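You operate a simulated robot arm through the tools that you are given. There is no shell and no other tool.

You run a simulated robot arm. Do the job below in one go: nothing can be reset, and whatever is moved stays where it is left.

Task
Soap the scrub brush and scrub the stain off the yellow folded cloth.
Fine: soap it on the bar; put the brush back and the clean cloth in the basin; the other cloth stays. Set down upright: scrub brush. What is to be rubbed or washed off counts as gone when no trace of it is left.

The check looks at the end state, three seconds after you hand in, the way a careful person would. Anything else that was tipped, shoved, dropped, spilled or broken makes it a failure. Flat cloth is picked up by pressing the open fingertips on it (5 to 10 N) and closing them slowly along it; thin cloth reads only 2 to 8 mm in the jaws.

Robot
A 6-joint arm with a two-finger parallel gripper, fixed in place. Base frame: the origin is on the floor under the middle of its stand, x ahead of it, y to its left, z up; the work surface is at about z = 865. Lengths are in mm, angles in degrees, forces in N, time in s.
With the tool pointing down near the work surface it reaches from about 300 to 800 mm from the base axis. Its first joint turns from -166.0 to 166.0 degrees. Payload 3.43 kg.
The tool frame sits at the grasp point between the pads (the TCP): z along the fingers, y along the line on which they close. The tips reach 34 mm beyond it. The gripper opens to 128 mm. The fingers are 24 mm wide and 12 mm thick; the gripper's body (48 by 130 mm) begins 96 mm behind the TCP.
Orientation is that of the tool frame in the base frame, as [roll, pitch, yaw] about the fixed x, y, z axes, in that order (R = Rz(yaw) Ry(pitch) Rx(roll)). With the fingers straight down and closing along the base's y, the tool's x points along the base's -x, its y along +y and its z along -z.

Tools
- The arm moves only by the tool apply_moves. Its argument "series" is a list of rows, each a list of 7 numbers: the shift along the tool's x, y, z in units of 150 mm (1.0 is 150 mm), then the turn, a rotation vector about the tool's x, y, z in units of 45 degrees (1.0 is 45 degrees), then the gripper command, from -1 (shut) to 1 (fully open), values between in proportion. In form: [[x, y, z, ax, ay, az, grip], ...]. A call has 1 to 20 rows; each row is the pose to reach, as a shift and turn from the pose commanded when the call began, along the tool's axes at that moment. A call with a number of a shift or a turn outside -1 to 1 is refused whole. Rows are played at 5 a second. More than 50 mm and 8.6 degrees between two rows, or a gripper value outside its range, and nothing of the call is played. A pose out of reach is approached as far as the arm can. The call stops where the force on the tool passes 90 N (or 10 N more than at its start, if that is more) or the arm is blocked; 0.2 s more then pass. Each finger travels about 45 mm/s and halts on what it meets, pressing with about 32 N; the grip force reading is that of the motor and also rises with nothing between the fingers. The clock runs only during rows and for 0.2 s after the last one: add rows that repeat a pose to give the fingers time. It gives the time, the measured TCP pose, the force on the tool (base axes), the opening and the grip force at its end, in the units of the frame above (readings bear some noise), with the torque about the TCP (base axes, N m) and any sound that the robot's microphone picked up.
- Cameras (640 x 400 px; columns grow to the right, rows downward): "scene" is fixed at [51.2, -650.3, 1676.4]; the picture's right is [0.65, -0.76, 0.00], its down [-0.56, -0.48, -0.68] and it looks along [0.52, 0.44, -0.74] (base axes); focal length 328 px, centre (320, 200). "wrist" rides on the gripper at [76, -11, -160] in the tool frame; the picture's right is [0.15, 0.99, 0.00], its down [-0.88, 0.13, -0.46] and it looks along [-0.45, 0.07, 0.89] (tool axes); focal length 234 px, centre (320, 200). There is no depth. A picture from a camera that has moved, and an enlarged one, comes with that camera's place and axes in the base frame and with its lens.
- snapshot(camera): a new picture of that camera. It takes no simulated time.
- zoom(camera, box): a new picture of the part [left, top, right, bottom] of that camera's present view, enlarged. It takes no simulated time.
- hand_in(): hands the job in; it is judged then, once.

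Nothing tells you positions but the pictures and the camera data. Unless the task says otherwise, let go and move clear before handing in.

The tools are called by a JSON object that holds its "fn" and its "kwargs". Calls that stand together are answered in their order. apply_moves: Moves the arm, as the interface text tells. Its arguments: {"type":"object","properties":{"series":{"type":"array","items":{"type":"array","items":{"type":"number"}}}},"required":["series"]} The other tools are called the same way: snapshot (camera) takes a picture; zoom (camera, box) takes an enlarged picture of a part of a camera's view; hand_in () hands the job in.

At the start:

```text
t: 0.0
position: [461.8, -27.8, 1247.4]
tcp_rot: [-180.0, 0.0, 180.0]
ft_force: [0.2, 0.3, 0.7]
torque: [0.03, 0.05, 0.0]
opening: 128.2
grasp_force: 0.0
```

scene: 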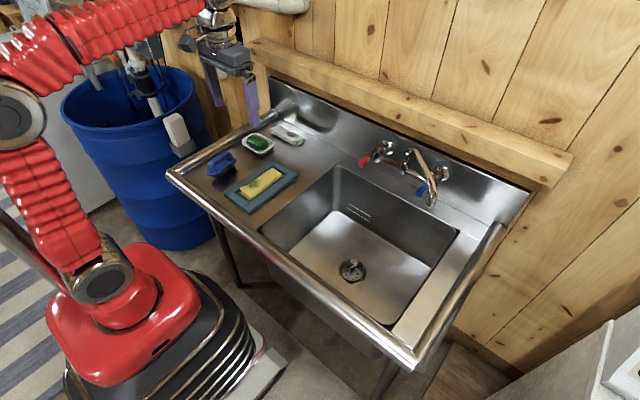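
wrist: 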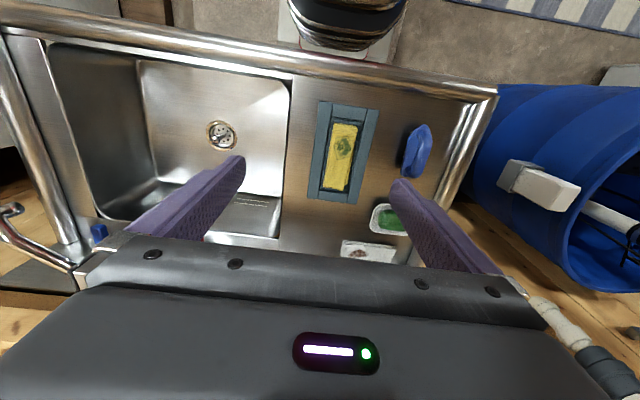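

I see a sink with a drainboard at left holding a blue brush, a yellow folded cloth on a grey-blue tray or cloth, a green soap bar in a dish, and another white item. I'll zoom in for details before moving.

{"fn": "zoom", "kwargs": {"camera": "scene", "box": [190, 110, 330, 220]}}

{"fn": "zoom", "kwargs": {"camera": "wrist", "box": [290, 80, 490, 270]}}

{"fn": "zoom", "kwargs": {"camera": "scene", "box": [250, 90, 540, 360]}}

```text
3.64 times, centred on (260, 165) of scene
camera zoom: at [51.2, -650.3, 1676.4], right [0.65, -0.76, 0.0], down [-0.56, -0.48, -0.68], along [0.52, 0.44, -0.74], focal length 1194 px, centre (538, 327)
```

zoom: 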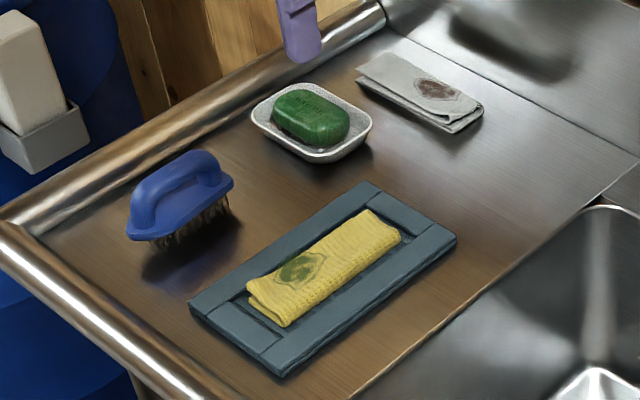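

```text
2.11 times, centred on (390, 175) of wrist
camera zoom: at [385.8, -40.2, 1406.4], right [-0.15, 0.99, 0.0], down [0.88, 0.13, 0.46], along [0.45, 0.07, -0.89], focal length 493 px, centre (173, 253)
```

zoom: 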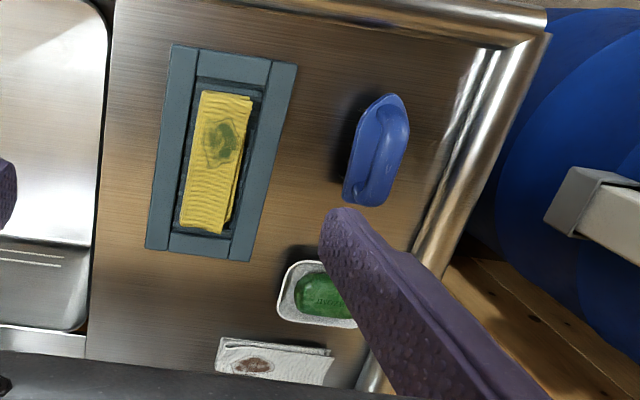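

```text
1.48 times, centred on (395, 225) of scene
camera zoom: at [51.2, -650.3, 1676.4], right [0.65, -0.76, 0.0], down [-0.56, -0.48, -0.68], along [0.52, 0.44, -0.74], focal length 486 px, centre (209, 163)
```

zoom: 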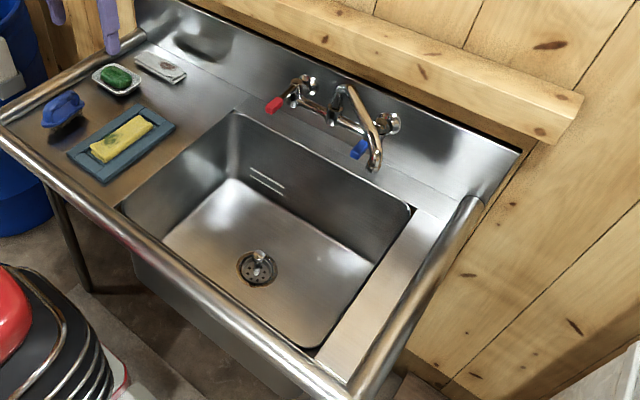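

The brush is at about (490, 185), the yellow cloth on its grey board at about (534, 32), the soap dish at about (678, 190), and the other (white) cloth at about (800, 165). I'll move the wrist camera over the brush for a closer look.

{"fn": "apply_moves", "kwargs": {"series": [[0.1, 0.2, 0.13, 0, 0, 0, 1], [0.2, 0.4, 0.26, 0, 0, 0, 1], [0.3, 0.6, 0.4, 0, 0, 0, 1], [0.4, 0.8, 0.54, 0, 0, 0, 1], [0.487, 1.0, 0.667, 0, 0, 0, 1], [0.487, 1.0, 0.667, 0, 0, 0, 1]]}}

{"fn": "snapshot", "kwargs": {"camera": "wrist"}}

{"fn": "snapshot", "kwargs": {"camera": "scene"}}

```text
t: 1.4
position: [387.5, 122.6, 1146.8]
tcp_rot: [-180.0, 0.1, 180.0]
ft_force: [0.7, -0.6, -0.2]
torque: [-0.01, -0.01, 0.01]
opening: 127.9
grasp_force: 0.0
```

```text
taken
camera wrist: at [311.2, 111.2, 1307.8], right [-0.15, 0.99, 0.0], down [0.88, 0.13, 0.46], along [0.45, 0.07, -0.89], focal length 234 px, centre (320, 200)
```

wrist: 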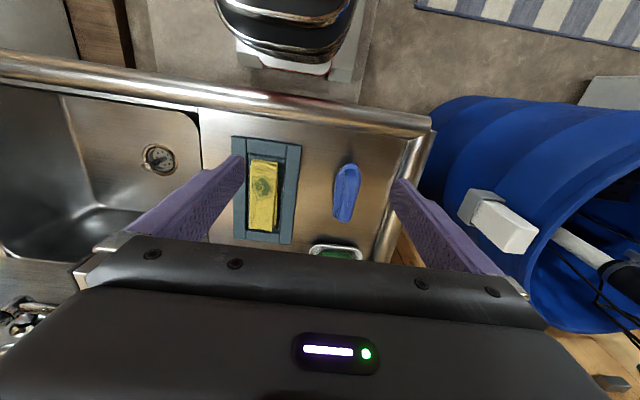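

```text
taken
```

scene: 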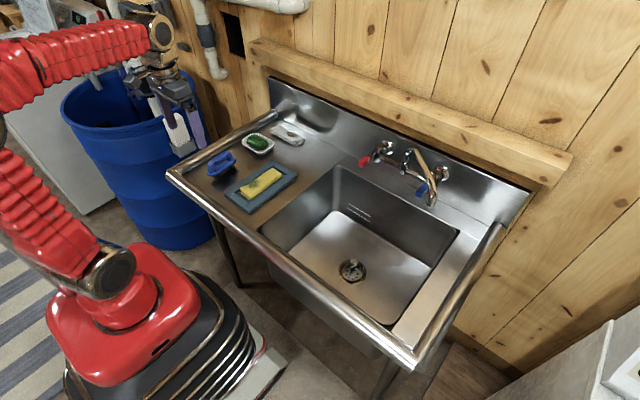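

The brush now sits between the fingers in the wrist view. I'll zoom in to fix its place and angle.

{"fn": "zoom", "kwargs": {"camera": "wrist", "box": [230, 120, 390, 260]}}

{"fn": "zoom", "kwargs": {"camera": "wrist", "box": [310, 150, 380, 230]}}

{"fn": "zoom", "kwargs": {"camera": "scene", "box": [195, 140, 255, 185]}}

```text
2.86 times, centred on (310, 190) of wrist
camera zoom: at [311.2, 111.2, 1307.8], right [-0.15, 0.99, 0.0], down [0.88, 0.13, 0.46], along [0.45, 0.07, -0.89], focal length 669 px, centre (349, 229)
```

zoom: 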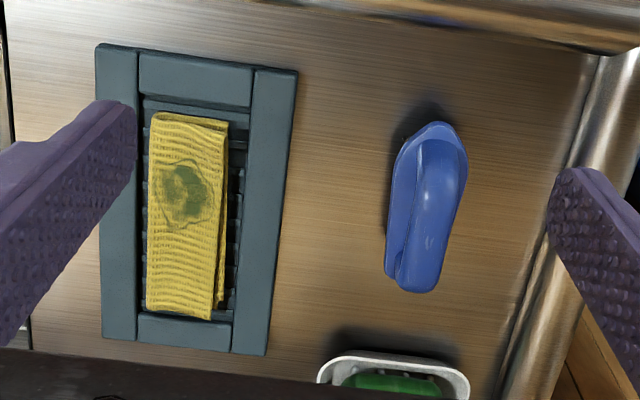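

```text
5.00 times, centred on (345, 190) of wrist
camera zoom: at [311.2, 111.2, 1307.8], right [-0.15, 0.99, 0.0], down [0.88, 0.13, 0.46], along [0.45, 0.07, -0.89], focal length 1171 px, centre (195, 250)
```

zoom: 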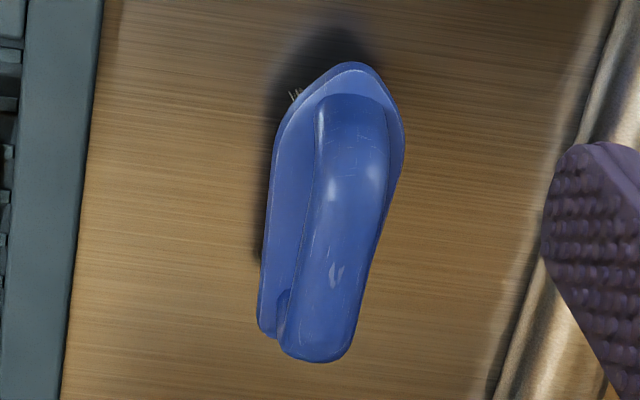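

```text
8.89 times, centred on (225, 162) of scene
camera zoom: at [51.2, -650.3, 1676.4], right [0.65, -0.76, 0.0], down [-0.56, -0.48, -0.68], along [0.52, 0.44, -0.74], focal length 2918 px, centre (1164, 533)
```

zoom: 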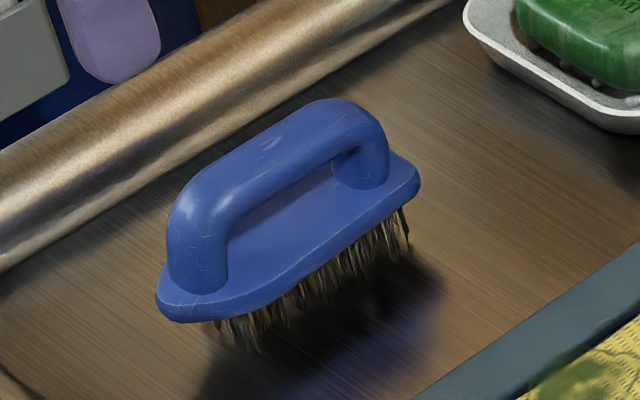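

The brush is a block with an arch handle lying nearly along base x, centred at about (497, 191), with the handle top near z = 930. I'll go closer to measure its heights better before grasping.

{"fn": "apply_moves", "kwargs": {"series": [[-0.07, 0.15, 0.19, 0, 0, 0, 1], [-0.14, 0.3, 0.38, 0, 0, 0, 1], [-0.217, 0.449, 0.579, 0, 0, 0, 1], [-0.217, 0.449, 0.579, 0, 0, 0, 1]]}}

{"fn": "zoom", "kwargs": {"camera": "wrist", "box": [240, 120, 400, 260]}}

{"fn": "snapshot", "kwargs": {"camera": "wrist"}}

```text
t: 2.4
position: [423.3, 188.4, 1062.2]
tcp_rot: [-179.9, 0.1, -180.0]
ft_force: [0.1, -0.3, -0.3]
torque: [0.04, 0.0, 0.0]
opening: 127.7
grasp_force: 0.0
```

```text
2.86 times, centred on (320, 190) of wrist
camera zoom: at [346.0, 176.5, 1221.4], right [-0.15, 0.99, 0.0], down [0.88, 0.13, 0.46], along [0.45, 0.07, -0.89], focal length 669 px, centre (320, 229)
```

zoom: 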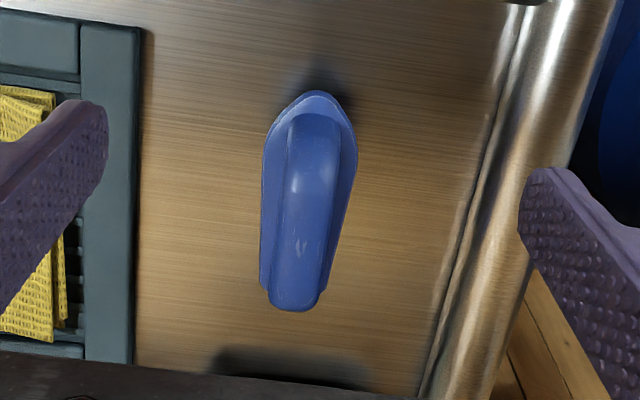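

```text
taken
camera wrist: at [346.0, 176.5, 1221.4], right [-0.15, 0.99, 0.0], down [0.88, 0.13, 0.46], along [0.45, 0.07, -0.89], focal length 234 px, centre (320, 200)
```

wrist: 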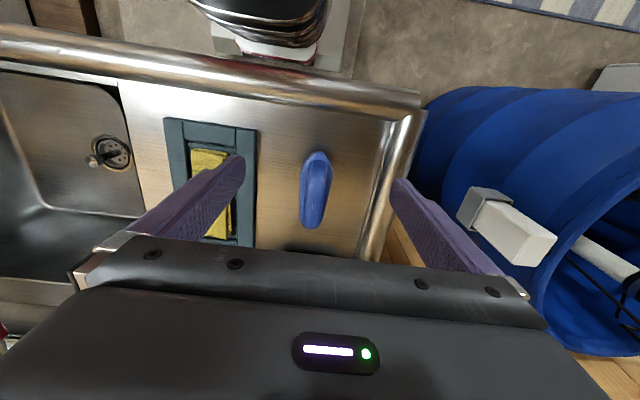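

Triangulating gives the handle bar centred at about (496, 192), its top at z ≈ 931 and the block top at z ≈ 897, aligned with base x. I'll go above it with a narrower opening, then look before the final descent.

{"fn": "apply_moves", "kwargs": {"series": [[-0.16, 0.009, 0.1, 0, 0, 0, 0.6], [-0.32, 0.018, 0.2, 0, 0, 0, 0.3], [-0.487, 0.027, 0.35, 0, 0, 0, 0.1], [-0.487, 0.027, 0.45, 0, 0, 0, 0.1], [-0.487, 0.027, 0.5, 0, 0, 0, 0.1], [-0.487, 0.027, 0.5, 0, 0, 0, 0.1]]}}

{"fn": "snapshot", "kwargs": {"camera": "wrist"}}

{"fn": "zoom", "kwargs": {"camera": "scene", "box": [170, 110, 290, 190]}}

```text
t: 3.8
position: [497.1, 193.1, 985.4]
tcp_rot: [180.0, 0.0, 179.9]
ft_force: [0.1, -0.5, -0.8]
torque: [0.01, 0.04, 0.01]
opening: 70.3
grasp_force: 0.1
```

```text
taken
camera wrist: at [420.2, 180.3, 1145.0], right [-0.15, 0.99, 0.0], down [0.88, 0.13, 0.46], along [0.45, 0.07, -0.89], focal length 234 px, centre (320, 200)
```

wrist: 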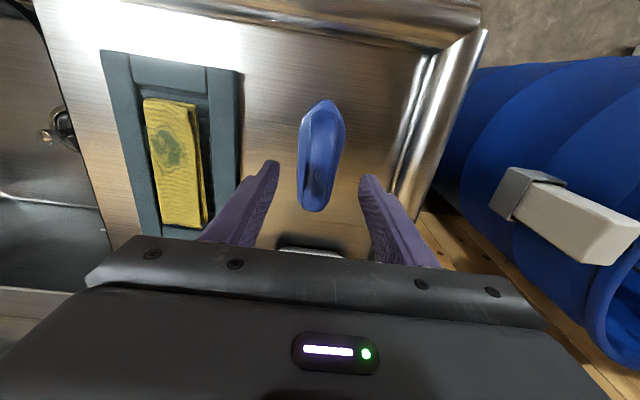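

```text
5.00 times, centred on (230, 150) of scene
camera zoom: at [51.2, -650.3, 1676.4], right [0.65, -0.76, 0.0], down [-0.56, -0.48, -0.68], along [0.52, 0.44, -0.74], focal length 1641 px, centre (770, 450)
```

zoom: 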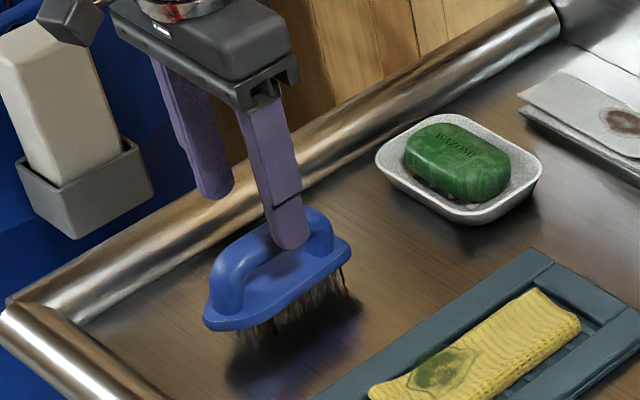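

The fingers straddle the handle well. I'll lower to tip height about 905, just above the block, and check.

{"fn": "apply_moves", "kwargs": {"series": [[0, 0, 0.08, 0, 0, 0, 0.1], [0, 0, 0.16, 0, 0, 0, 0.1], [0, 0, 0.22, 0, 0, 0, 0.1], [0, 0, 0.27, 0, 0, 0, 0.1], [0, 0, 0.3, 0, 0, 0, 0.1], [0, 0, 0.3, 0, 0, 0, 0.1]]}}

{"fn": "zoom", "kwargs": {"camera": "wrist", "box": [220, 80, 420, 270]}}

{"fn": "zoom", "kwargs": {"camera": "scene", "box": [185, 120, 275, 190]}}

```text
t: 5.2
position: [494.8, 193.0, 939.7]
tcp_rot: [180.0, 0.0, -180.0]
ft_force: [0.1, -0.5, -0.2]
torque: [-0.03, 0.01, 0.02]
opening: 70.7
grasp_force: 0.0
```

```text
2.11 times, centred on (320, 175) of wrist
camera zoom: at [419.1, 181.5, 1098.9], right [-0.15, 0.99, 0.0], down [0.88, 0.13, 0.46], along [0.45, 0.07, -0.89], focal length 493 px, centre (320, 253)
```

zoom: 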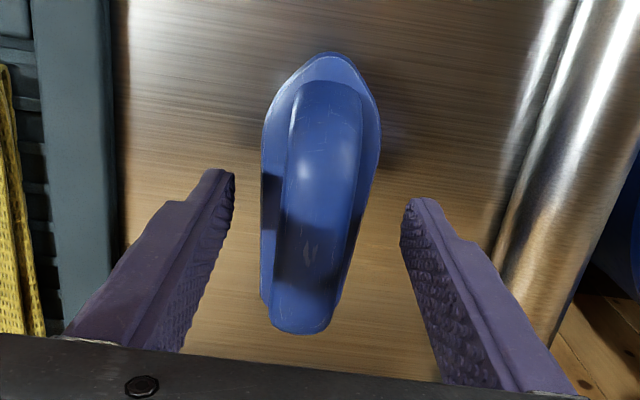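

```text
5.71 times, centred on (230, 155) of scene
camera zoom: at [51.2, -650.3, 1676.4], right [0.65, -0.76, 0.0], down [-0.56, -0.48, -0.68], along [0.52, 0.44, -0.74], focal length 1876 px, centre (834, 457)
```

zoom: 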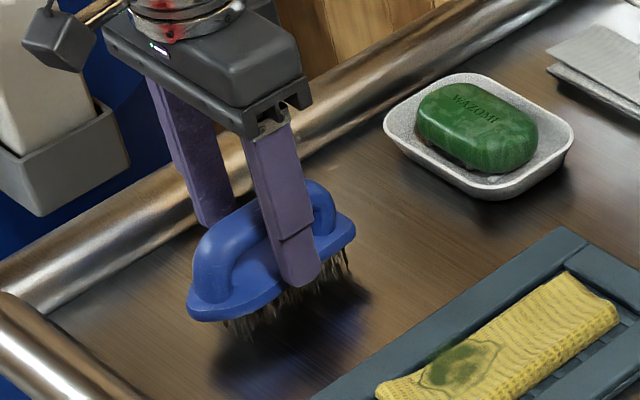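

The fingertips are at about z = 905, level with the underside of the handle bar and centred on it. I'll close on the handle.

{"fn": "apply_moves", "kwargs": {"series": [[0, 0, 0, 0, 0, 0, -0.2], [0, 0, 0, 0, 0, 0, -0.45], [0, 0, 0, 0, 0, 0, -0.7], [0, 0, 0, 0, 0, 0, -1], [0, 0, 0, 0, 0, 0, -1], [0, 0, 0, 0, 0, 0, -1]]}}

{"fn": "zoom", "kwargs": {"camera": "wrist", "box": [220, 80, 420, 270]}}

{"fn": "zoom", "kwargs": {"camera": "scene", "box": [185, 120, 275, 190]}}

```text
t: 6.6
position: [494.7, 193.2, 939.1]
tcp_rot: [-180.0, 0.2, 179.9]
ft_force: [-1.3, 0.0, 1.2]
torque: [0.06, 0.02, 0.01]
opening: 25.2
grasp_force: 32.5
```

```text
2.11 times, centred on (320, 175) of wrist
camera zoom: at [419.1, 181.5, 1099.1], right [-0.15, 0.99, 0.0], down [0.88, 0.13, 0.46], along [0.45, 0.07, -0.89], focal length 493 px, centre (320, 253)
```

zoom: 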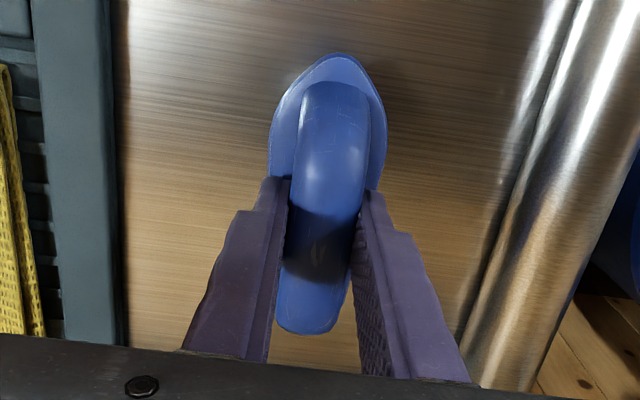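

```text
5.71 times, centred on (230, 155) of scene
camera zoom: at [51.2, -650.3, 1676.4], right [0.65, -0.76, 0.0], down [-0.56, -0.48, -0.68], along [0.52, 0.44, -0.74], focal length 1876 px, centre (834, 457)
```

zoom: 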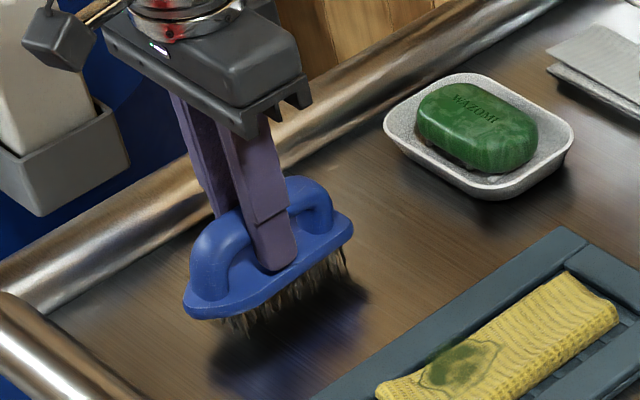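

The handle is gripped (25 mm opening, 32 N). I'll lift the brush 80 mm straight up and check it.

{"fn": "apply_moves", "kwargs": {"series": [[0, 0, -0.05, 0, 0, 0, -1], [0, 0, -0.15, 0, 0, 0, -1], [0, 0, -0.3, 0, 0, 0, -1], [0, 0, -0.45, 0, 0, 0, -1], [0, 0, -0.5333, 0, 0, 0, -1], [0, 0, -0.5333, 0, 0, 0, -1]]}}

{"fn": "snapshot", "kwargs": {"camera": "wrist"}}

{"fn": "zoom", "kwargs": {"camera": "scene", "box": [170, 90, 310, 190]}}

```text
t: 8.0
position: [496.7, 193.0, 1019.8]
tcp_rot: [180.0, 0.1, -180.0]
ft_force: [-0.2, -0.3, 0.1]
torque: [0.01, -0.01, -0.02]
opening: 0.3
grasp_force: 32.0
```

```text
taken
camera wrist: at [419.3, 181.2, 1180.3], right [-0.15, 0.99, 0.0], down [0.88, 0.13, 0.46], along [0.45, 0.07, -0.89], focal length 234 px, centre (320, 200)
```

wrist: 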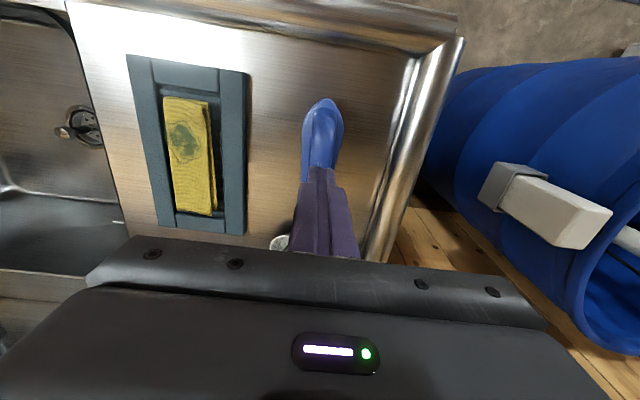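

```text
4.00 times, centred on (240, 140) of scene
camera zoom: at [51.2, -650.3, 1676.4], right [0.65, -0.76, 0.0], down [-0.56, -0.48, -0.68], along [0.52, 0.44, -0.74], focal length 1313 px, centre (640, 440)
```

zoom: 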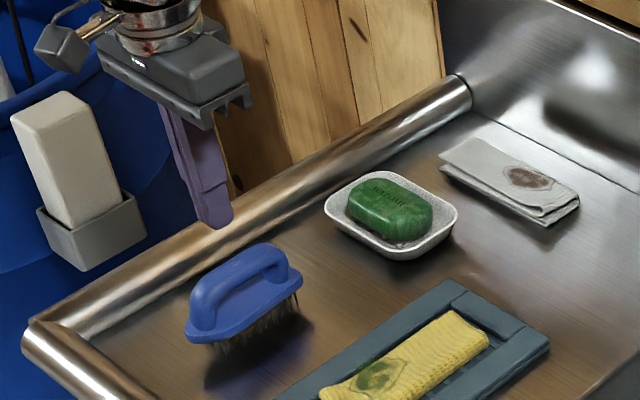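

The grip slipped off the handle; the brush still stands upright where it was. I'll open, check its position, then grasp deeper, close to the block.

{"fn": "apply_moves", "kwargs": {"series": [[0, 0, 0, 0, 0, 0, -0.5], [0, 0, 0, 0, 0, 0, 0], [0, 0, 0, 0, 0, 0, 0.1], [0, 0, 0, 0, 0, 0, 0.1]]}}

{"fn": "zoom", "kwargs": {"camera": "wrist", "box": [240, 80, 400, 240]}}

{"fn": "zoom", "kwargs": {"camera": "scene", "box": [200, 140, 260, 185]}}

```text
t: 9.0
position: [495.8, 194.1, 1020.1]
tcp_rot: [179.9, 0.0, 180.0]
ft_force: [-0.3, -0.1, -0.2]
torque: [0.0, 0.01, 0.0]
opening: 70.3
grasp_force: 0.0
```

```text
2.50 times, centred on (320, 160) of wrist
camera zoom: at [419.3, 181.2, 1180.0], right [-0.15, 0.99, 0.0], down [0.88, 0.13, 0.46], along [0.45, 0.07, -0.89], focal length 585 px, centre (320, 300)
```

zoom: 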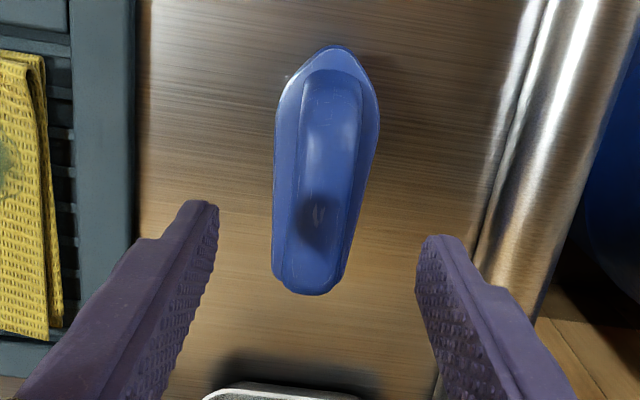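

```text
8.89 times, centred on (230, 162) of scene
camera zoom: at [51.2, -650.3, 1676.4], right [0.65, -0.76, 0.0], down [-0.56, -0.48, -0.68], along [0.52, 0.44, -0.74], focal length 2918 px, centre (1120, 533)
```

zoom: 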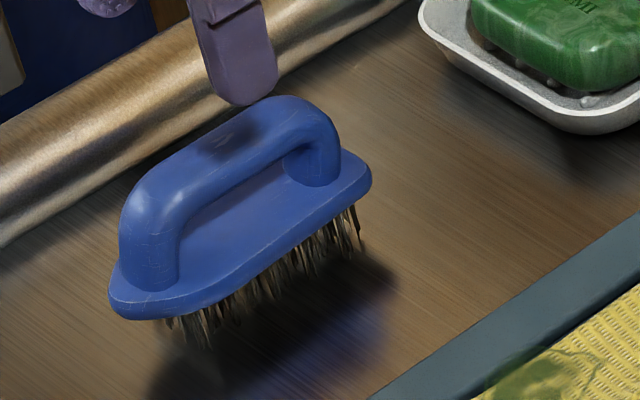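

The brush has barely moved: bar centre about (497, 194, 928), block top about z = 896. I'll descend deeper, with the fingertips just above the block, and close again slowly.

{"fn": "apply_moves", "kwargs": {"series": [[0, 0.01, 0.15, 0, 0, 0, 0.0], [0, 0.01, 0.3, 0, 0, 0, -0.1], [0, 0.01, 0.42, 0, 0, 0, -0.2], [0, 0.01, 0.5, 0, 0, 0, -0.3], [0, 0.01, 0.54, 0, 0, 0, -0.3], [0, 0.01, 0.56, 0, 0, 0, -0.3], [0, 0.01, 0.573, 0, 0, 0, -0.3], [0, 0.01, 0.573, 0, 0, 0, -0.3]]}}

{"fn": "zoom", "kwargs": {"camera": "scene", "box": [200, 140, 260, 185]}}

{"fn": "zoom", "kwargs": {"camera": "wrist", "box": [240, 80, 400, 240]}}

```text
t: 10.8
position: [495.4, 195.0, 934.5]
tcp_rot: [180.0, 0.3, 180.0]
ft_force: [-4.5, -2.6, 22.0]
torque: [-0.59, 0.19, -0.1]
opening: 46.0
grasp_force: 0.6
```

```text
8.89 times, centred on (230, 162) of scene
camera zoom: at [51.2, -650.3, 1676.4], right [0.65, -0.76, 0.0], down [-0.56, -0.48, -0.68], along [0.52, 0.44, -0.74], focal length 2918 px, centre (1120, 533)
```

zoom: 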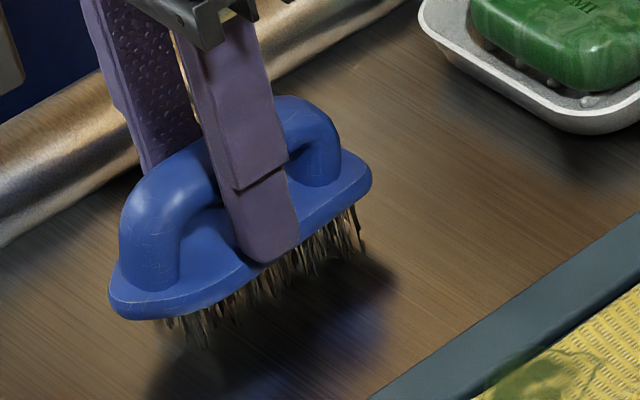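

```text
2.50 times, centred on (320, 160) of wrist
camera zoom: at [417.9, 182.9, 1094.6], right [-0.15, 0.99, 0.0], down [0.88, 0.13, 0.46], along [0.45, 0.07, -0.89], focal length 585 px, centre (320, 300)
```

zoom: 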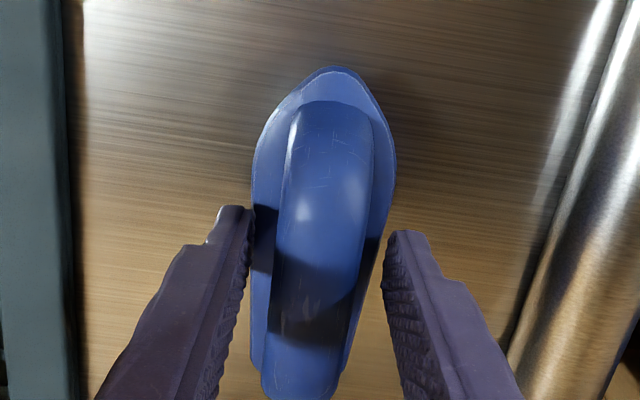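

The near fingertip is touching the block top (22 N up), so the block top is about z = 900. I'll back off 2 mm and close slowly, then test with a tiny lift.

{"fn": "apply_moves", "kwargs": {"series": [[0, 0, -0.012, 0, 0, 0, -0.3], [0, 0, -0.015, 0, 0, 0, -0.4], [0, 0, -0.015, 0, 0, 0, -0.5], [0, 0, -0.015, 0, 0, 0, -0.6], [0, 0, -0.015, 0, 0, 0, -0.8], [0, 0, -0.015, 0, 0, 0, -1], [0, 0, -0.015, 0, 0, 0, -1], [0, 0, -0.015, 0, 0, 0, -1], [0, 0, -0.015, 0, 0, 0, -1]]}}

{"fn": "zoom", "kwargs": {"camera": "wrist", "box": [240, 80, 400, 240]}}

{"fn": "zoom", "kwargs": {"camera": "scene", "box": [200, 140, 260, 185]}}

```text
t: 12.8
position: [494.3, 193.8, 934.3]
tcp_rot: [-180.0, 0.0, 179.9]
ft_force: [-1.2, -0.4, 0.2]
torque: [0.02, 0.11, -0.02]
opening: 24.8
grasp_force: 31.6
```

```text
2.50 times, centred on (320, 160) of wrist
camera zoom: at [417.9, 182.4, 1095.2], right [-0.15, 0.99, 0.0], down [0.88, 0.13, 0.46], along [0.45, 0.07, -0.89], focal length 585 px, centre (320, 300)
```

zoom: 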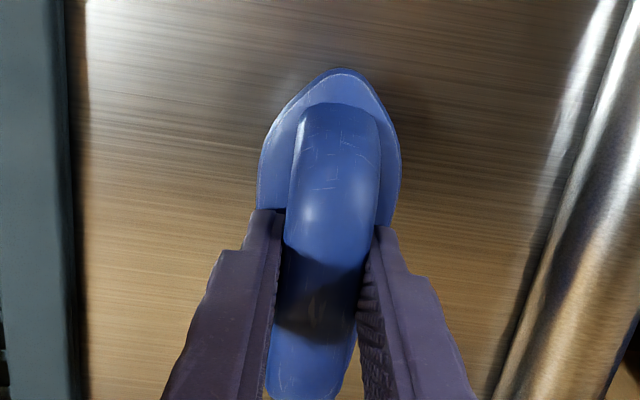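

```text
8.89 times, centred on (230, 162) of scene
camera zoom: at [51.2, -650.3, 1676.4], right [0.65, -0.76, 0.0], down [-0.56, -0.48, -0.68], along [0.52, 0.44, -0.74], focal length 2918 px, centre (1120, 533)
```

zoom: 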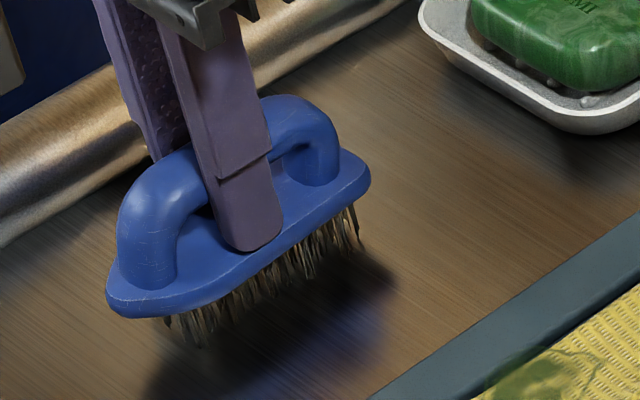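

Gripped at 24.8 mm with the fingertips down at the block. I'll do a slow 12 mm test lift.

{"fn": "apply_moves", "kwargs": {"series": [[0, 0, -0.01, 0, 0, 0, -1], [0, 0, -0.02, 0, 0, 0, -1], [0, 0, -0.03, 0, 0, 0, -1], [0, 0, -0.04, 0, 0, 0, -1], [0, 0, -0.05, 0, 0, 0, -1], [0, 0, -0.06, 0, 0, 0, -1], [0, 0, -0.07, 0, 0, 0, -1], [0, 0, -0.08, 0, 0, 0, -1], [0, 0, -0.08, 0, 0, 0, -1]]}}

{"fn": "zoom", "kwargs": {"camera": "scene", "box": [200, 140, 260, 185]}}

```text
t: 14.8
position: [495.0, 193.1, 946.8]
tcp_rot: [180.0, 0.0, -180.0]
ft_force: [-0.3, 0.6, -1.5]
torque: [0.0, 0.01, -0.04]
opening: 25.2
grasp_force: 32.0
```

```text
8.89 times, centred on (230, 162) of scene
camera zoom: at [51.2, -650.3, 1676.4], right [0.65, -0.76, 0.0], down [-0.56, -0.48, -0.68], along [0.52, 0.44, -0.74], focal length 2918 px, centre (1120, 533)
```

zoom: 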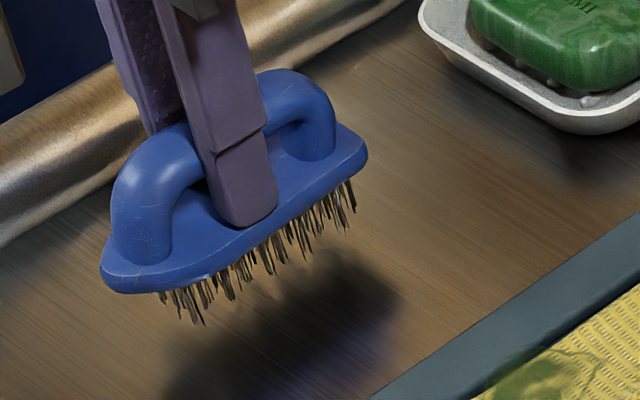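

The brush is held this time. I'll continue lifting slowly, then move to a spot where the wrist camera can see the soap beside the held brush.

{"fn": "apply_moves", "kwargs": {"series": [[0, 0, -0.04, 0, 0, 0, -1], [0, 0, -0.09, 0, 0, 0, -1], [0, 0, -0.16, 0, 0, 0, -1], [0, 0, -0.24, 0, 0, 0, -1], [0, 0, -0.33, 0, 0, 0, -1], [0, 0, -0.43, 0, 0, 0, -1], [0, 0, -0.53, 0, 0, 0, -1], [0, 0, -0.63, 0, 0, 0, -1], [0, 0, -0.73, 0, 0, 0, -1], [0, 0, -0.82, 0, 0, 0, -1], [0, 0, -0.88, 0, 0, 0, -1], [0, 0, -0.9, 0, 0, 0, -1], [0, 0, -0.9, 0, 0, 0, -1]]}}

{"fn": "zoom", "kwargs": {"camera": "scene", "box": [170, 90, 310, 190]}}

```text
t: 17.6
position: [495.3, 193.6, 1082.4]
tcp_rot: [-179.9, -0.1, -180.0]
ft_force: [-0.6, 0.5, -1.0]
torque: [0.04, 0.04, 0.03]
opening: 25.3
grasp_force: 31.6
```

```text
4.00 times, centred on (240, 140) of scene
camera zoom: at [51.2, -650.3, 1676.4], right [0.65, -0.76, 0.0], down [-0.56, -0.48, -0.68], along [0.52, 0.44, -0.74], focal length 1313 px, centre (640, 440)
```

zoom: 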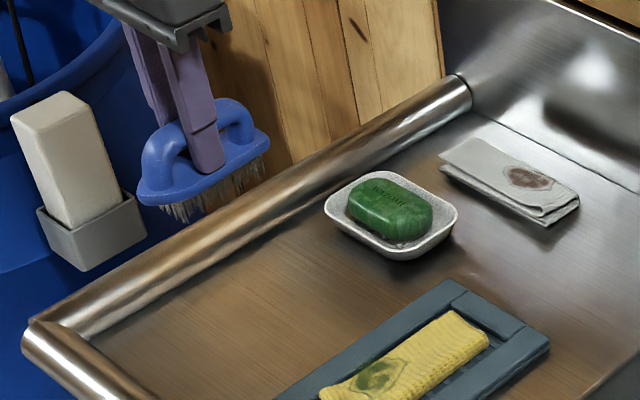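

The brush hangs level in the grip. I'll move to about (600, 50, 1082) to view the soap dish and the cloth from above.

{"fn": "apply_moves", "kwargs": {"series": [[-0.04, -0.06, 0, 0, 0, 0, -1], [-0.12, -0.16, 0, 0, 0, 0, -1], [-0.22, -0.3, 0, 0, 0, 0, -1], [-0.33, -0.45, 0, 0, 0, 0, -1], [-0.44, -0.6, 0, 0, 0, 0, -1], [-0.55, -0.75, 0, 0, 0, 0, -1], [-0.64, -0.87, 0, 0, 0, 0, -1], [-0.69, -0.94, 0, 0, 0, 0, -1], [-0.7, -0.953, 0, 0, 0, 0, -1], [-0.7, -0.953, 0, 0, 0, 0, -1]]}}

{"fn": "snapshot", "kwargs": {"camera": "wrist"}}

{"fn": "zoom", "kwargs": {"camera": "wrist", "box": [340, 130, 460, 250]}}

{"fn": "zoom", "kwargs": {"camera": "scene", "box": [235, 120, 285, 160]}}

```text
t: 19.8
position: [600.5, 52.2, 1083.5]
tcp_rot: [180.0, 0.0, 179.9]
ft_force: [-0.6, 1.0, -0.7]
torque: [0.02, 0.02, 0.02]
opening: 25.5
grasp_force: 32.2
```

```text
taken
camera wrist: at [523.9, 39.5, 1242.8], right [-0.15, 0.99, 0.0], down [0.88, 0.13, 0.46], along [0.45, 0.07, -0.89], focal length 234 px, centre (320, 200)
```

wrist: 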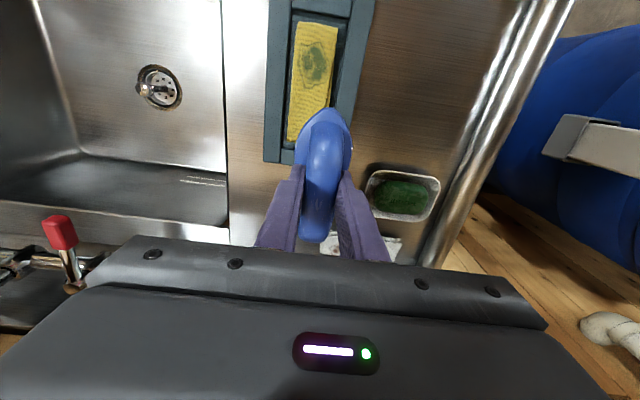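

```text
3.33 times, centred on (400, 190) of wrist
camera zoom: at [523.9, 39.5, 1242.8], right [-0.15, 0.99, 0.0], down [0.88, 0.13, 0.46], along [0.45, 0.07, -0.89], focal length 781 px, centre (53, 233)
```

zoom: 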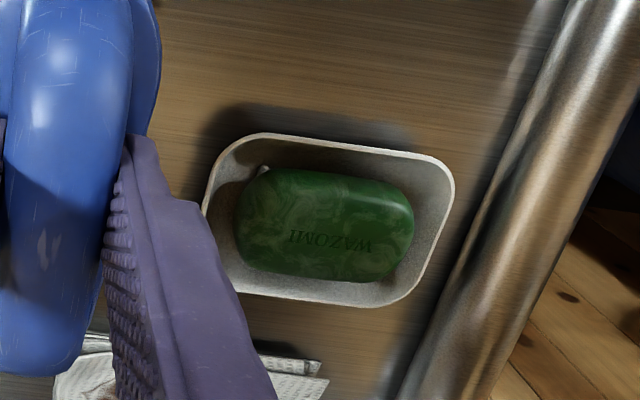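

```text
10.00 times, centred on (260, 140) of scene
camera zoom: at [51.2, -650.3, 1676.4], right [0.65, -0.76, 0.0], down [-0.56, -0.48, -0.68], along [0.52, 0.44, -0.74], focal length 3283 px, centre (920, 800)
```

zoom: 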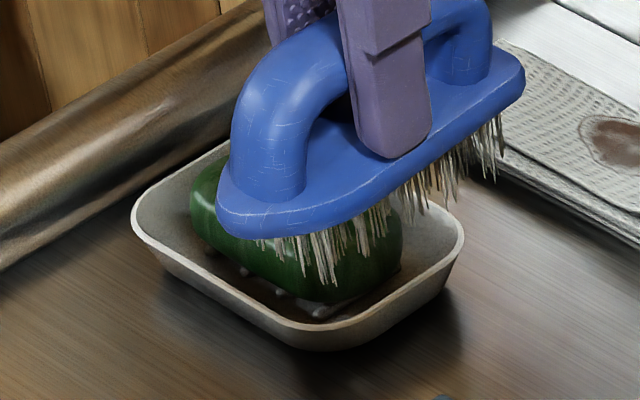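

The soap's top is centred at about (675, 200) with z ≈ 899, and the dish rim is near z = 885. I'll bring the brush over the soap at height, then descend in stages watching force.

{"fn": "apply_moves", "kwargs": {"series": [[-0.03, 0.06, 0, 0, 0, 0, -1], [-0.09, 0.18, 0, 0, 0, 0, -1], [-0.17, 0.33, 0, 0, 0, 0, -1], [-0.25, 0.49, 0, 0, 0, 0, -1], [-0.33, 0.65, 0, 0, 0, 0, -1], [-0.41, 0.81, 0, 0, 0, 0, -1], [-0.47, 0.92, 0, 0, 0, 0, -1], [-0.5, 0.985, 0.1, 0, 0, 0, -1], [-0.503, 0.993, 0.25, 0, 0, 0, -1], [-0.503, 0.993, 0.4, 0, 0, 0, -1], [-0.503, 0.993, 0.55, 0, 0, 0, -1], [-0.503, 0.993, 0.6, 0, 0, 0, -1], [-0.503, 0.993, 0.6, 0, 0, 0, -1]]}}

{"fn": "zoom", "kwargs": {"camera": "scene", "box": [225, 100, 305, 160]}}

{"fn": "zoom", "kwargs": {"camera": "wrist", "box": [240, 80, 400, 240]}}

```text
t: 22.6
position: [676.6, 200.6, 991.4]
tcp_rot: [179.9, 0.0, 180.0]
ft_force: [0.6, -0.5, -1.7]
torque: [0.04, 0.01, -0.03]
opening: 25.6
grasp_force: 32.4
```

```text
6.67 times, centred on (265, 130) of scene
camera zoom: at [51.2, -650.3, 1676.4], right [0.65, -0.76, 0.0], down [-0.56, -0.48, -0.68], along [0.52, 0.44, -0.74], focal length 2188 px, centre (687, 667)
```

zoom: 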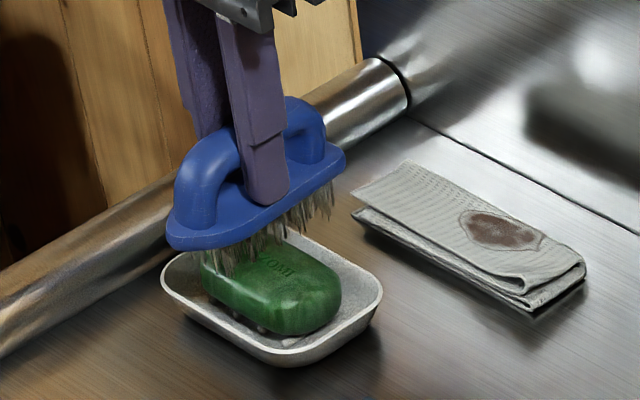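

```text
2.50 times, centred on (320, 160) of wrist
camera zoom: at [599.5, 188.6, 1152.1], right [-0.15, 0.99, 0.0], down [0.88, 0.13, 0.46], along [0.45, 0.07, -0.89], focal length 585 px, centre (320, 300)
```

zoom: 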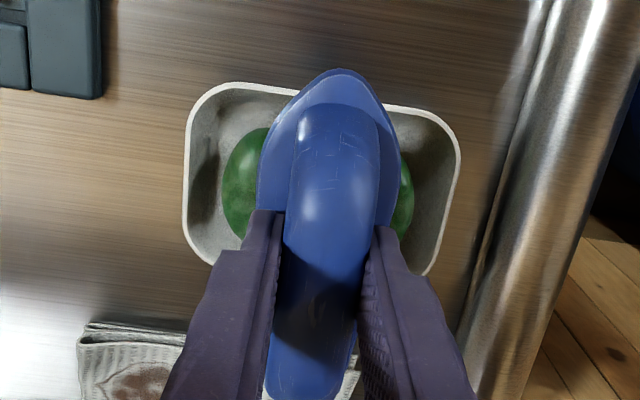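

The brush is centred over the soap. I'll descend to just above the expected contact, TCP about 974.

{"fn": "apply_moves", "kwargs": {"series": [[0, 0, 0.04, 0, 0, 0, -1], [0, 0, 0.08, 0, 0, 0, -1], [0, 0, 0.1, 0, 0, 0, -1], [0, 0, 0.11, 0, 0, 0, -1], [0, 0, 0.117, 0, 0, 0, -1], [0, 0, 0.117, 0, 0, 0, -1]]}}

{"fn": "zoom", "kwargs": {"camera": "scene", "box": [225, 100, 305, 160]}}

```text
t: 24.0
position: [676.5, 200.3, 974.6]
tcp_rot: [-179.9, 0.1, 180.0]
ft_force: [-0.4, 0.2, -1.6]
torque: [-0.03, -0.04, 0.02]
opening: 25.2
grasp_force: 32.2
```

```text
6.67 times, centred on (265, 130) of scene
camera zoom: at [51.2, -650.3, 1676.4], right [0.65, -0.76, 0.0], down [-0.56, -0.48, -0.68], along [0.52, 0.44, -0.74], focal length 2188 px, centre (687, 667)
```

zoom: 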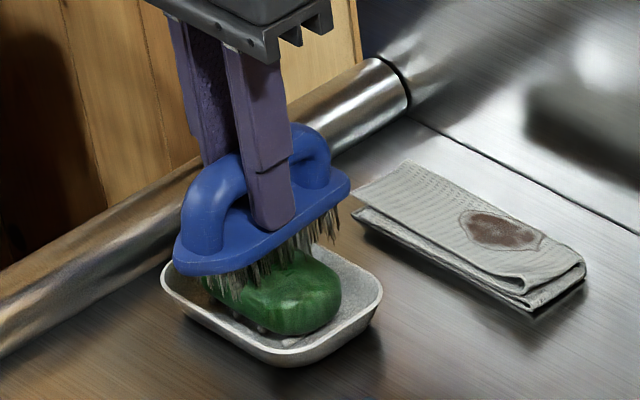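

Still no contact (force unchanged). I'll step down 3 mm at half-millimetre rows and read the force.

{"fn": "apply_moves", "kwargs": {"series": [[0, 0, 0.004, 0, 0, 0, -1], [0, 0, 0.008, 0, 0, 0, -1], [0, 0, 0.012, 0, 0, 0, -1], [0, 0, 0.016, 0, 0, 0, -1], [0, 0, 0.02, 0, 0, 0, -1]]}}

```text
t: 25.2
position: [675.4, 200.2, 974.1]
tcp_rot: [-180.0, 0.3, 179.9]
ft_force: [2.9, -0.1, 19.4]
torque: [-0.03, -0.28, 0.0]
opening: 25.2
grasp_force: 32.2
```

Contact: about 20 N at this depth, so the soap top gives a stiff stop. I'll ease up 1.2 mm to about 8 N and make gentle short strokes along the bar.

{"fn": "apply_moves", "kwargs": {"series": [[0, 0, -0.004, 0, 0, 0, -1], [0, 0, -0.008, 0, 0, 0, -1], [0, 0, -0.008, 0, 0, 0, -1]]}}

{"fn": "zoom", "kwargs": {"camera": "scene", "box": [225, 100, 305, 160]}}

{"fn": "zoom", "kwargs": {"camera": "wrist", "box": [240, 80, 400, 240]}}

```text
t: 26.0
position: [675.1, 200.1, 973.7]
tcp_rot: [-180.0, 0.0, -180.0]
ft_force: [1.9, 1.2, 15.9]
torque: [0.17, -0.21, -0.02]
opening: 25.1
grasp_force: 32.3
```

```text
6.67 times, centred on (265, 130) of scene
camera zoom: at [51.2, -650.3, 1676.4], right [0.65, -0.76, 0.0], down [-0.56, -0.48, -0.68], along [0.52, 0.44, -0.74], focal length 2188 px, centre (687, 667)
```

zoom: 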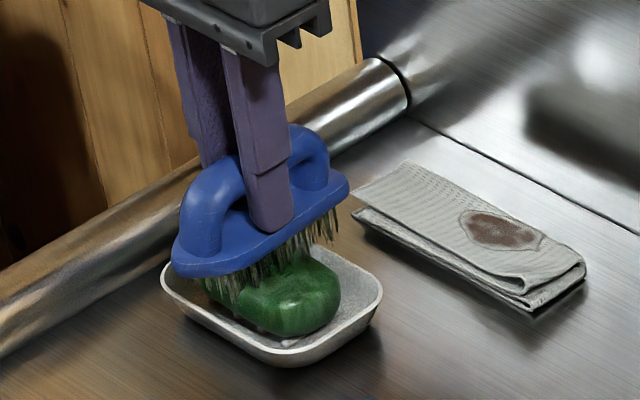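

```text
2.50 times, centred on (320, 160) of wrist
camera zoom: at [598.9, 188.0, 1134.3], right [-0.15, 0.99, 0.0], down [0.88, 0.13, 0.46], along [0.45, 0.07, -0.89], focal length 585 px, centre (320, 300)
```

zoom: 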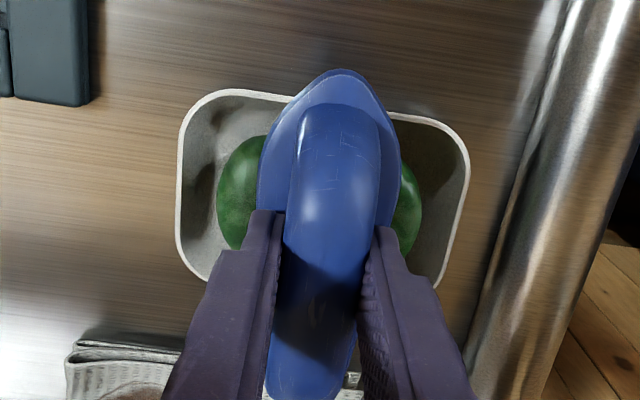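

Force is still about 16 N. I'll ease up another millimetre and make small slow strokes along y.

{"fn": "apply_moves", "kwargs": {"series": [[0, 0, -0.007, 0, 0, 0, -1], [0, 0.03, -0.007, 0, 0, 0, -1], [0, 0.06, -0.007, 0, 0, 0, -1], [0, 0.03, -0.007, 0, 0, 0, -1], [0, 0, -0.007, 0, 0, 0, -1], [0, -0.03, -0.007, 0, 0, 0, -1], [0, -0.06, -0.007, 0, 0, 0, -1], [0, -0.03, -0.007, 0, 0, 0, -1], [0, 0, -0.007, 0, 0, 0, -1]]}}

{"fn": "zoom", "kwargs": {"camera": "scene", "box": [225, 100, 305, 160]}}

{"fn": "zoom", "kwargs": {"camera": "wrist", "box": [240, 80, 400, 240]}}

```text
t: 28.0
position: [675.5, 200.3, 974.4]
tcp_rot: [-180.0, 0.0, 179.9]
ft_force: [-0.4, -0.4, -0.3]
torque: [-0.01, 0.0, -0.02]
opening: 24.9
grasp_force: 32.2
```

```text
6.67 times, centred on (265, 130) of scene
camera zoom: at [51.2, -650.3, 1676.4], right [0.65, -0.76, 0.0], down [-0.56, -0.48, -0.68], along [0.52, 0.44, -0.74], focal length 2188 px, centre (687, 667)
```

zoom: 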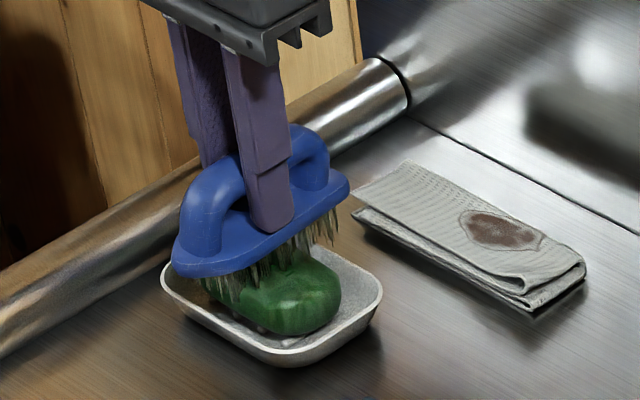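

```text
2.50 times, centred on (320, 160) of wrist
camera zoom: at [599.1, 187.9, 1134.4], right [-0.15, 0.99, 0.0], down [0.88, 0.13, 0.46], along [0.45, 0.07, -0.89], focal length 585 px, centre (320, 300)
```

zoom: 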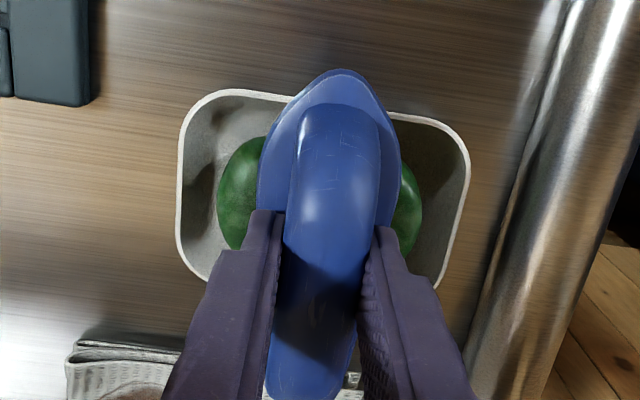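

Contact is now only a light touch and nothing has shifted. I'll press about half a millimetre deeper and make several strokes.

{"fn": "apply_moves", "kwargs": {"series": [[0, 0, 0.004, 0, 0, 0, -1], [0, 0.03, 0.004, 0, 0, 0, -1], [0, 0.06, 0.004, 0, 0, 0, -1], [0, 0.03, 0.004, 0, 0, 0, -1], [0, 0, 0.004, 0, 0, 0, -1], [0, -0.03, 0.004, 0, 0, 0, -1], [0, -0.06, 0.004, 0, 0, 0, -1], [0, -0.03, 0.004, 0, 0, 0, -1], [0, 0, 0.004, 0, 0, 0, -1], [0, 0.03, 0.004, 0, 0, 0, -1], [0, 0.06, 0.004, 0, 0, 0, -1], [0, 0.03, 0.004, 0, 0, 0, -1], [0, 0, 0.004, 0, 0, 0, -1], [0, -0.03, 0.004, 0, 0, 0, -1], [0, -0.06, 0.004, 0, 0, 0, -1], [0, -0.03, 0.004, 0, 0, 0, -1], [0, 0, 0.004, 0, 0, 0, -1]]}}

{"fn": "zoom", "kwargs": {"camera": "scene", "box": [225, 100, 305, 160]}}

{"fn": "zoom", "kwargs": {"camera": "wrist", "box": [240, 80, 400, 240]}}

```text
t: 31.6
position: [675.2, 200.2, 974.1]
tcp_rot: [-179.9, 0.1, -180.0]
ft_force: [-0.3, -1.2, 6.0]
torque: [-0.16, -0.03, 0.04]
opening: 25.0
grasp_force: 31.9
```

```text
6.67 times, centred on (265, 130) of scene
camera zoom: at [51.2, -650.3, 1676.4], right [0.65, -0.76, 0.0], down [-0.56, -0.48, -0.68], along [0.52, 0.44, -0.74], focal length 2188 px, centre (687, 667)
```

zoom: 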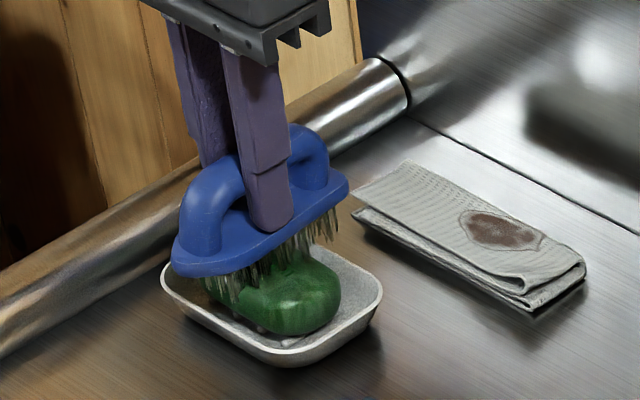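

```text
2.50 times, centred on (320, 160) of wrist
camera zoom: at [599.0, 188.6, 1134.2], right [-0.15, 0.99, 0.0], down [0.88, 0.13, 0.46], along [0.45, 0.07, -0.89], focal length 585 px, centre (320, 300)
```

zoom: 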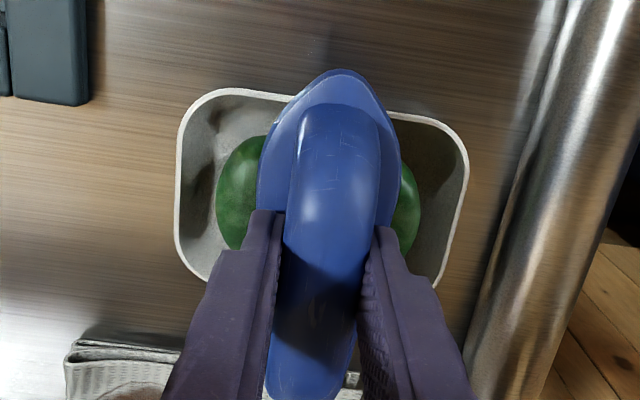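

About 7.5 N of contact now, and the dish stays put. I'll do one more set of strokes, then lift and inspect the bristles for soap.

{"fn": "apply_moves", "kwargs": {"series": [[0, 0.03, 0, 0, 0, 0, -1], [0, 0.06, 0, 0, 0, 0, -1], [0, 0.03, 0, 0, 0, 0, -1], [0, 0, 0, 0, 0, 0, -1], [0, -0.03, 0, 0, 0, 0, -1], [0, -0.06, 0, 0, 0, 0, -1], [0, -0.03, 0, 0, 0, 0, -1], [0, 0, 0, 0, 0, 0, -1], [0, 0.03, 0, 0, 0, 0, -1], [0, 0.06, 0, 0, 0, 0, -1], [0, 0.03, 0, 0, 0, 0, -1], [0, 0, 0, 0, 0, 0, -1], [0, 0, -0.01, 0, 0, 0, -1], [0, 0, -0.05, 0, 0, 0, -1], [0, 0, -0.12, 0, 0, 0, -1], [0, 0, -0.22, 0, 0, 0, -1], [0, 0, -0.35, 0, 0, 0, -1], [0, 0, -0.45, 0, 0, 0, -1], [0, 0, -0.5, 0, 0, 0, -1], [0, 0, -0.5, 0, 0, 0, -1]]}}

{"fn": "zoom", "kwargs": {"camera": "scene", "box": [225, 90, 305, 160]}}

{"fn": "zoom", "kwargs": {"camera": "scene", "box": [230, 90, 280, 130]}}

{"fn": "zoom", "kwargs": {"camera": "wrist", "box": [240, 80, 400, 240]}}

```text
t: 35.8
position: [675.7, 199.6, 1049.9]
tcp_rot: [180.0, 0.1, -180.0]
ft_force: [-0.4, 0.3, -0.9]
torque: [-0.01, 0.04, 0.06]
opening: 25.1
grasp_force: 31.9
```

```text
5.71 times, centred on (265, 125) of scene
camera zoom: at [51.2, -650.3, 1676.4], right [0.65, -0.76, 0.0], down [-0.56, -0.48, -0.68], along [0.52, 0.44, -0.74], focal length 1876 px, centre (634, 629)
```

zoom: 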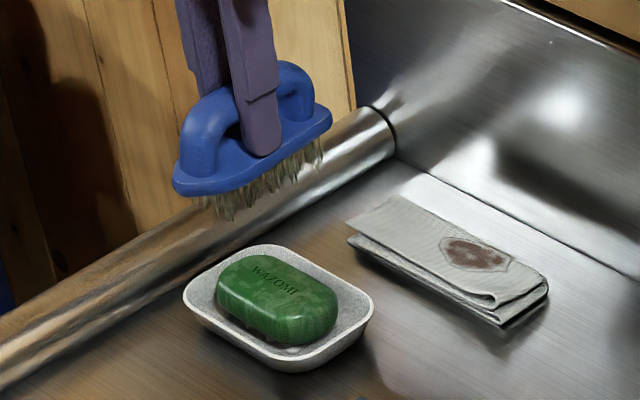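

```text
10.00 times, centred on (255, 110) of scene
camera zoom: at [51.2, -650.3, 1676.4], right [0.65, -0.76, 0.0], down [-0.56, -0.48, -0.68], along [0.52, 0.44, -0.74], focal length 3283 px, centre (970, 1100)
```

zoom: 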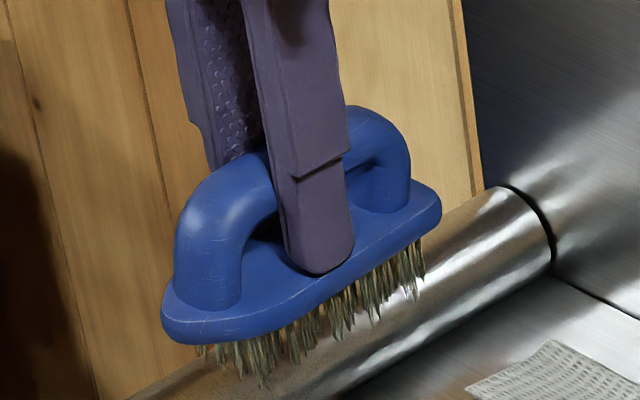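

```text
2.50 times, centred on (320, 160) of wrist
camera zoom: at [599.5, 188.1, 1209.5], right [-0.15, 0.99, 0.0], down [0.88, 0.13, 0.46], along [0.45, 0.07, -0.89], focal length 585 px, centre (320, 300)
```

zoom: 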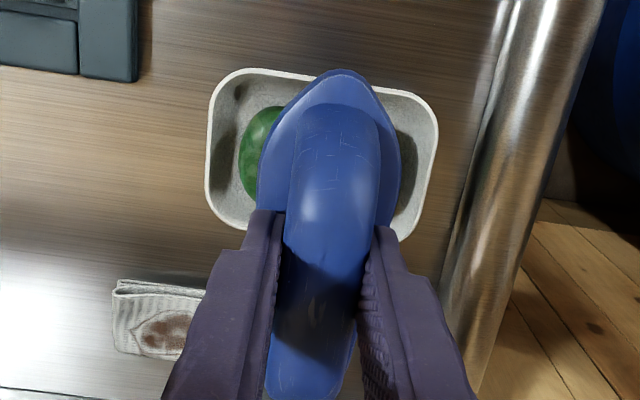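

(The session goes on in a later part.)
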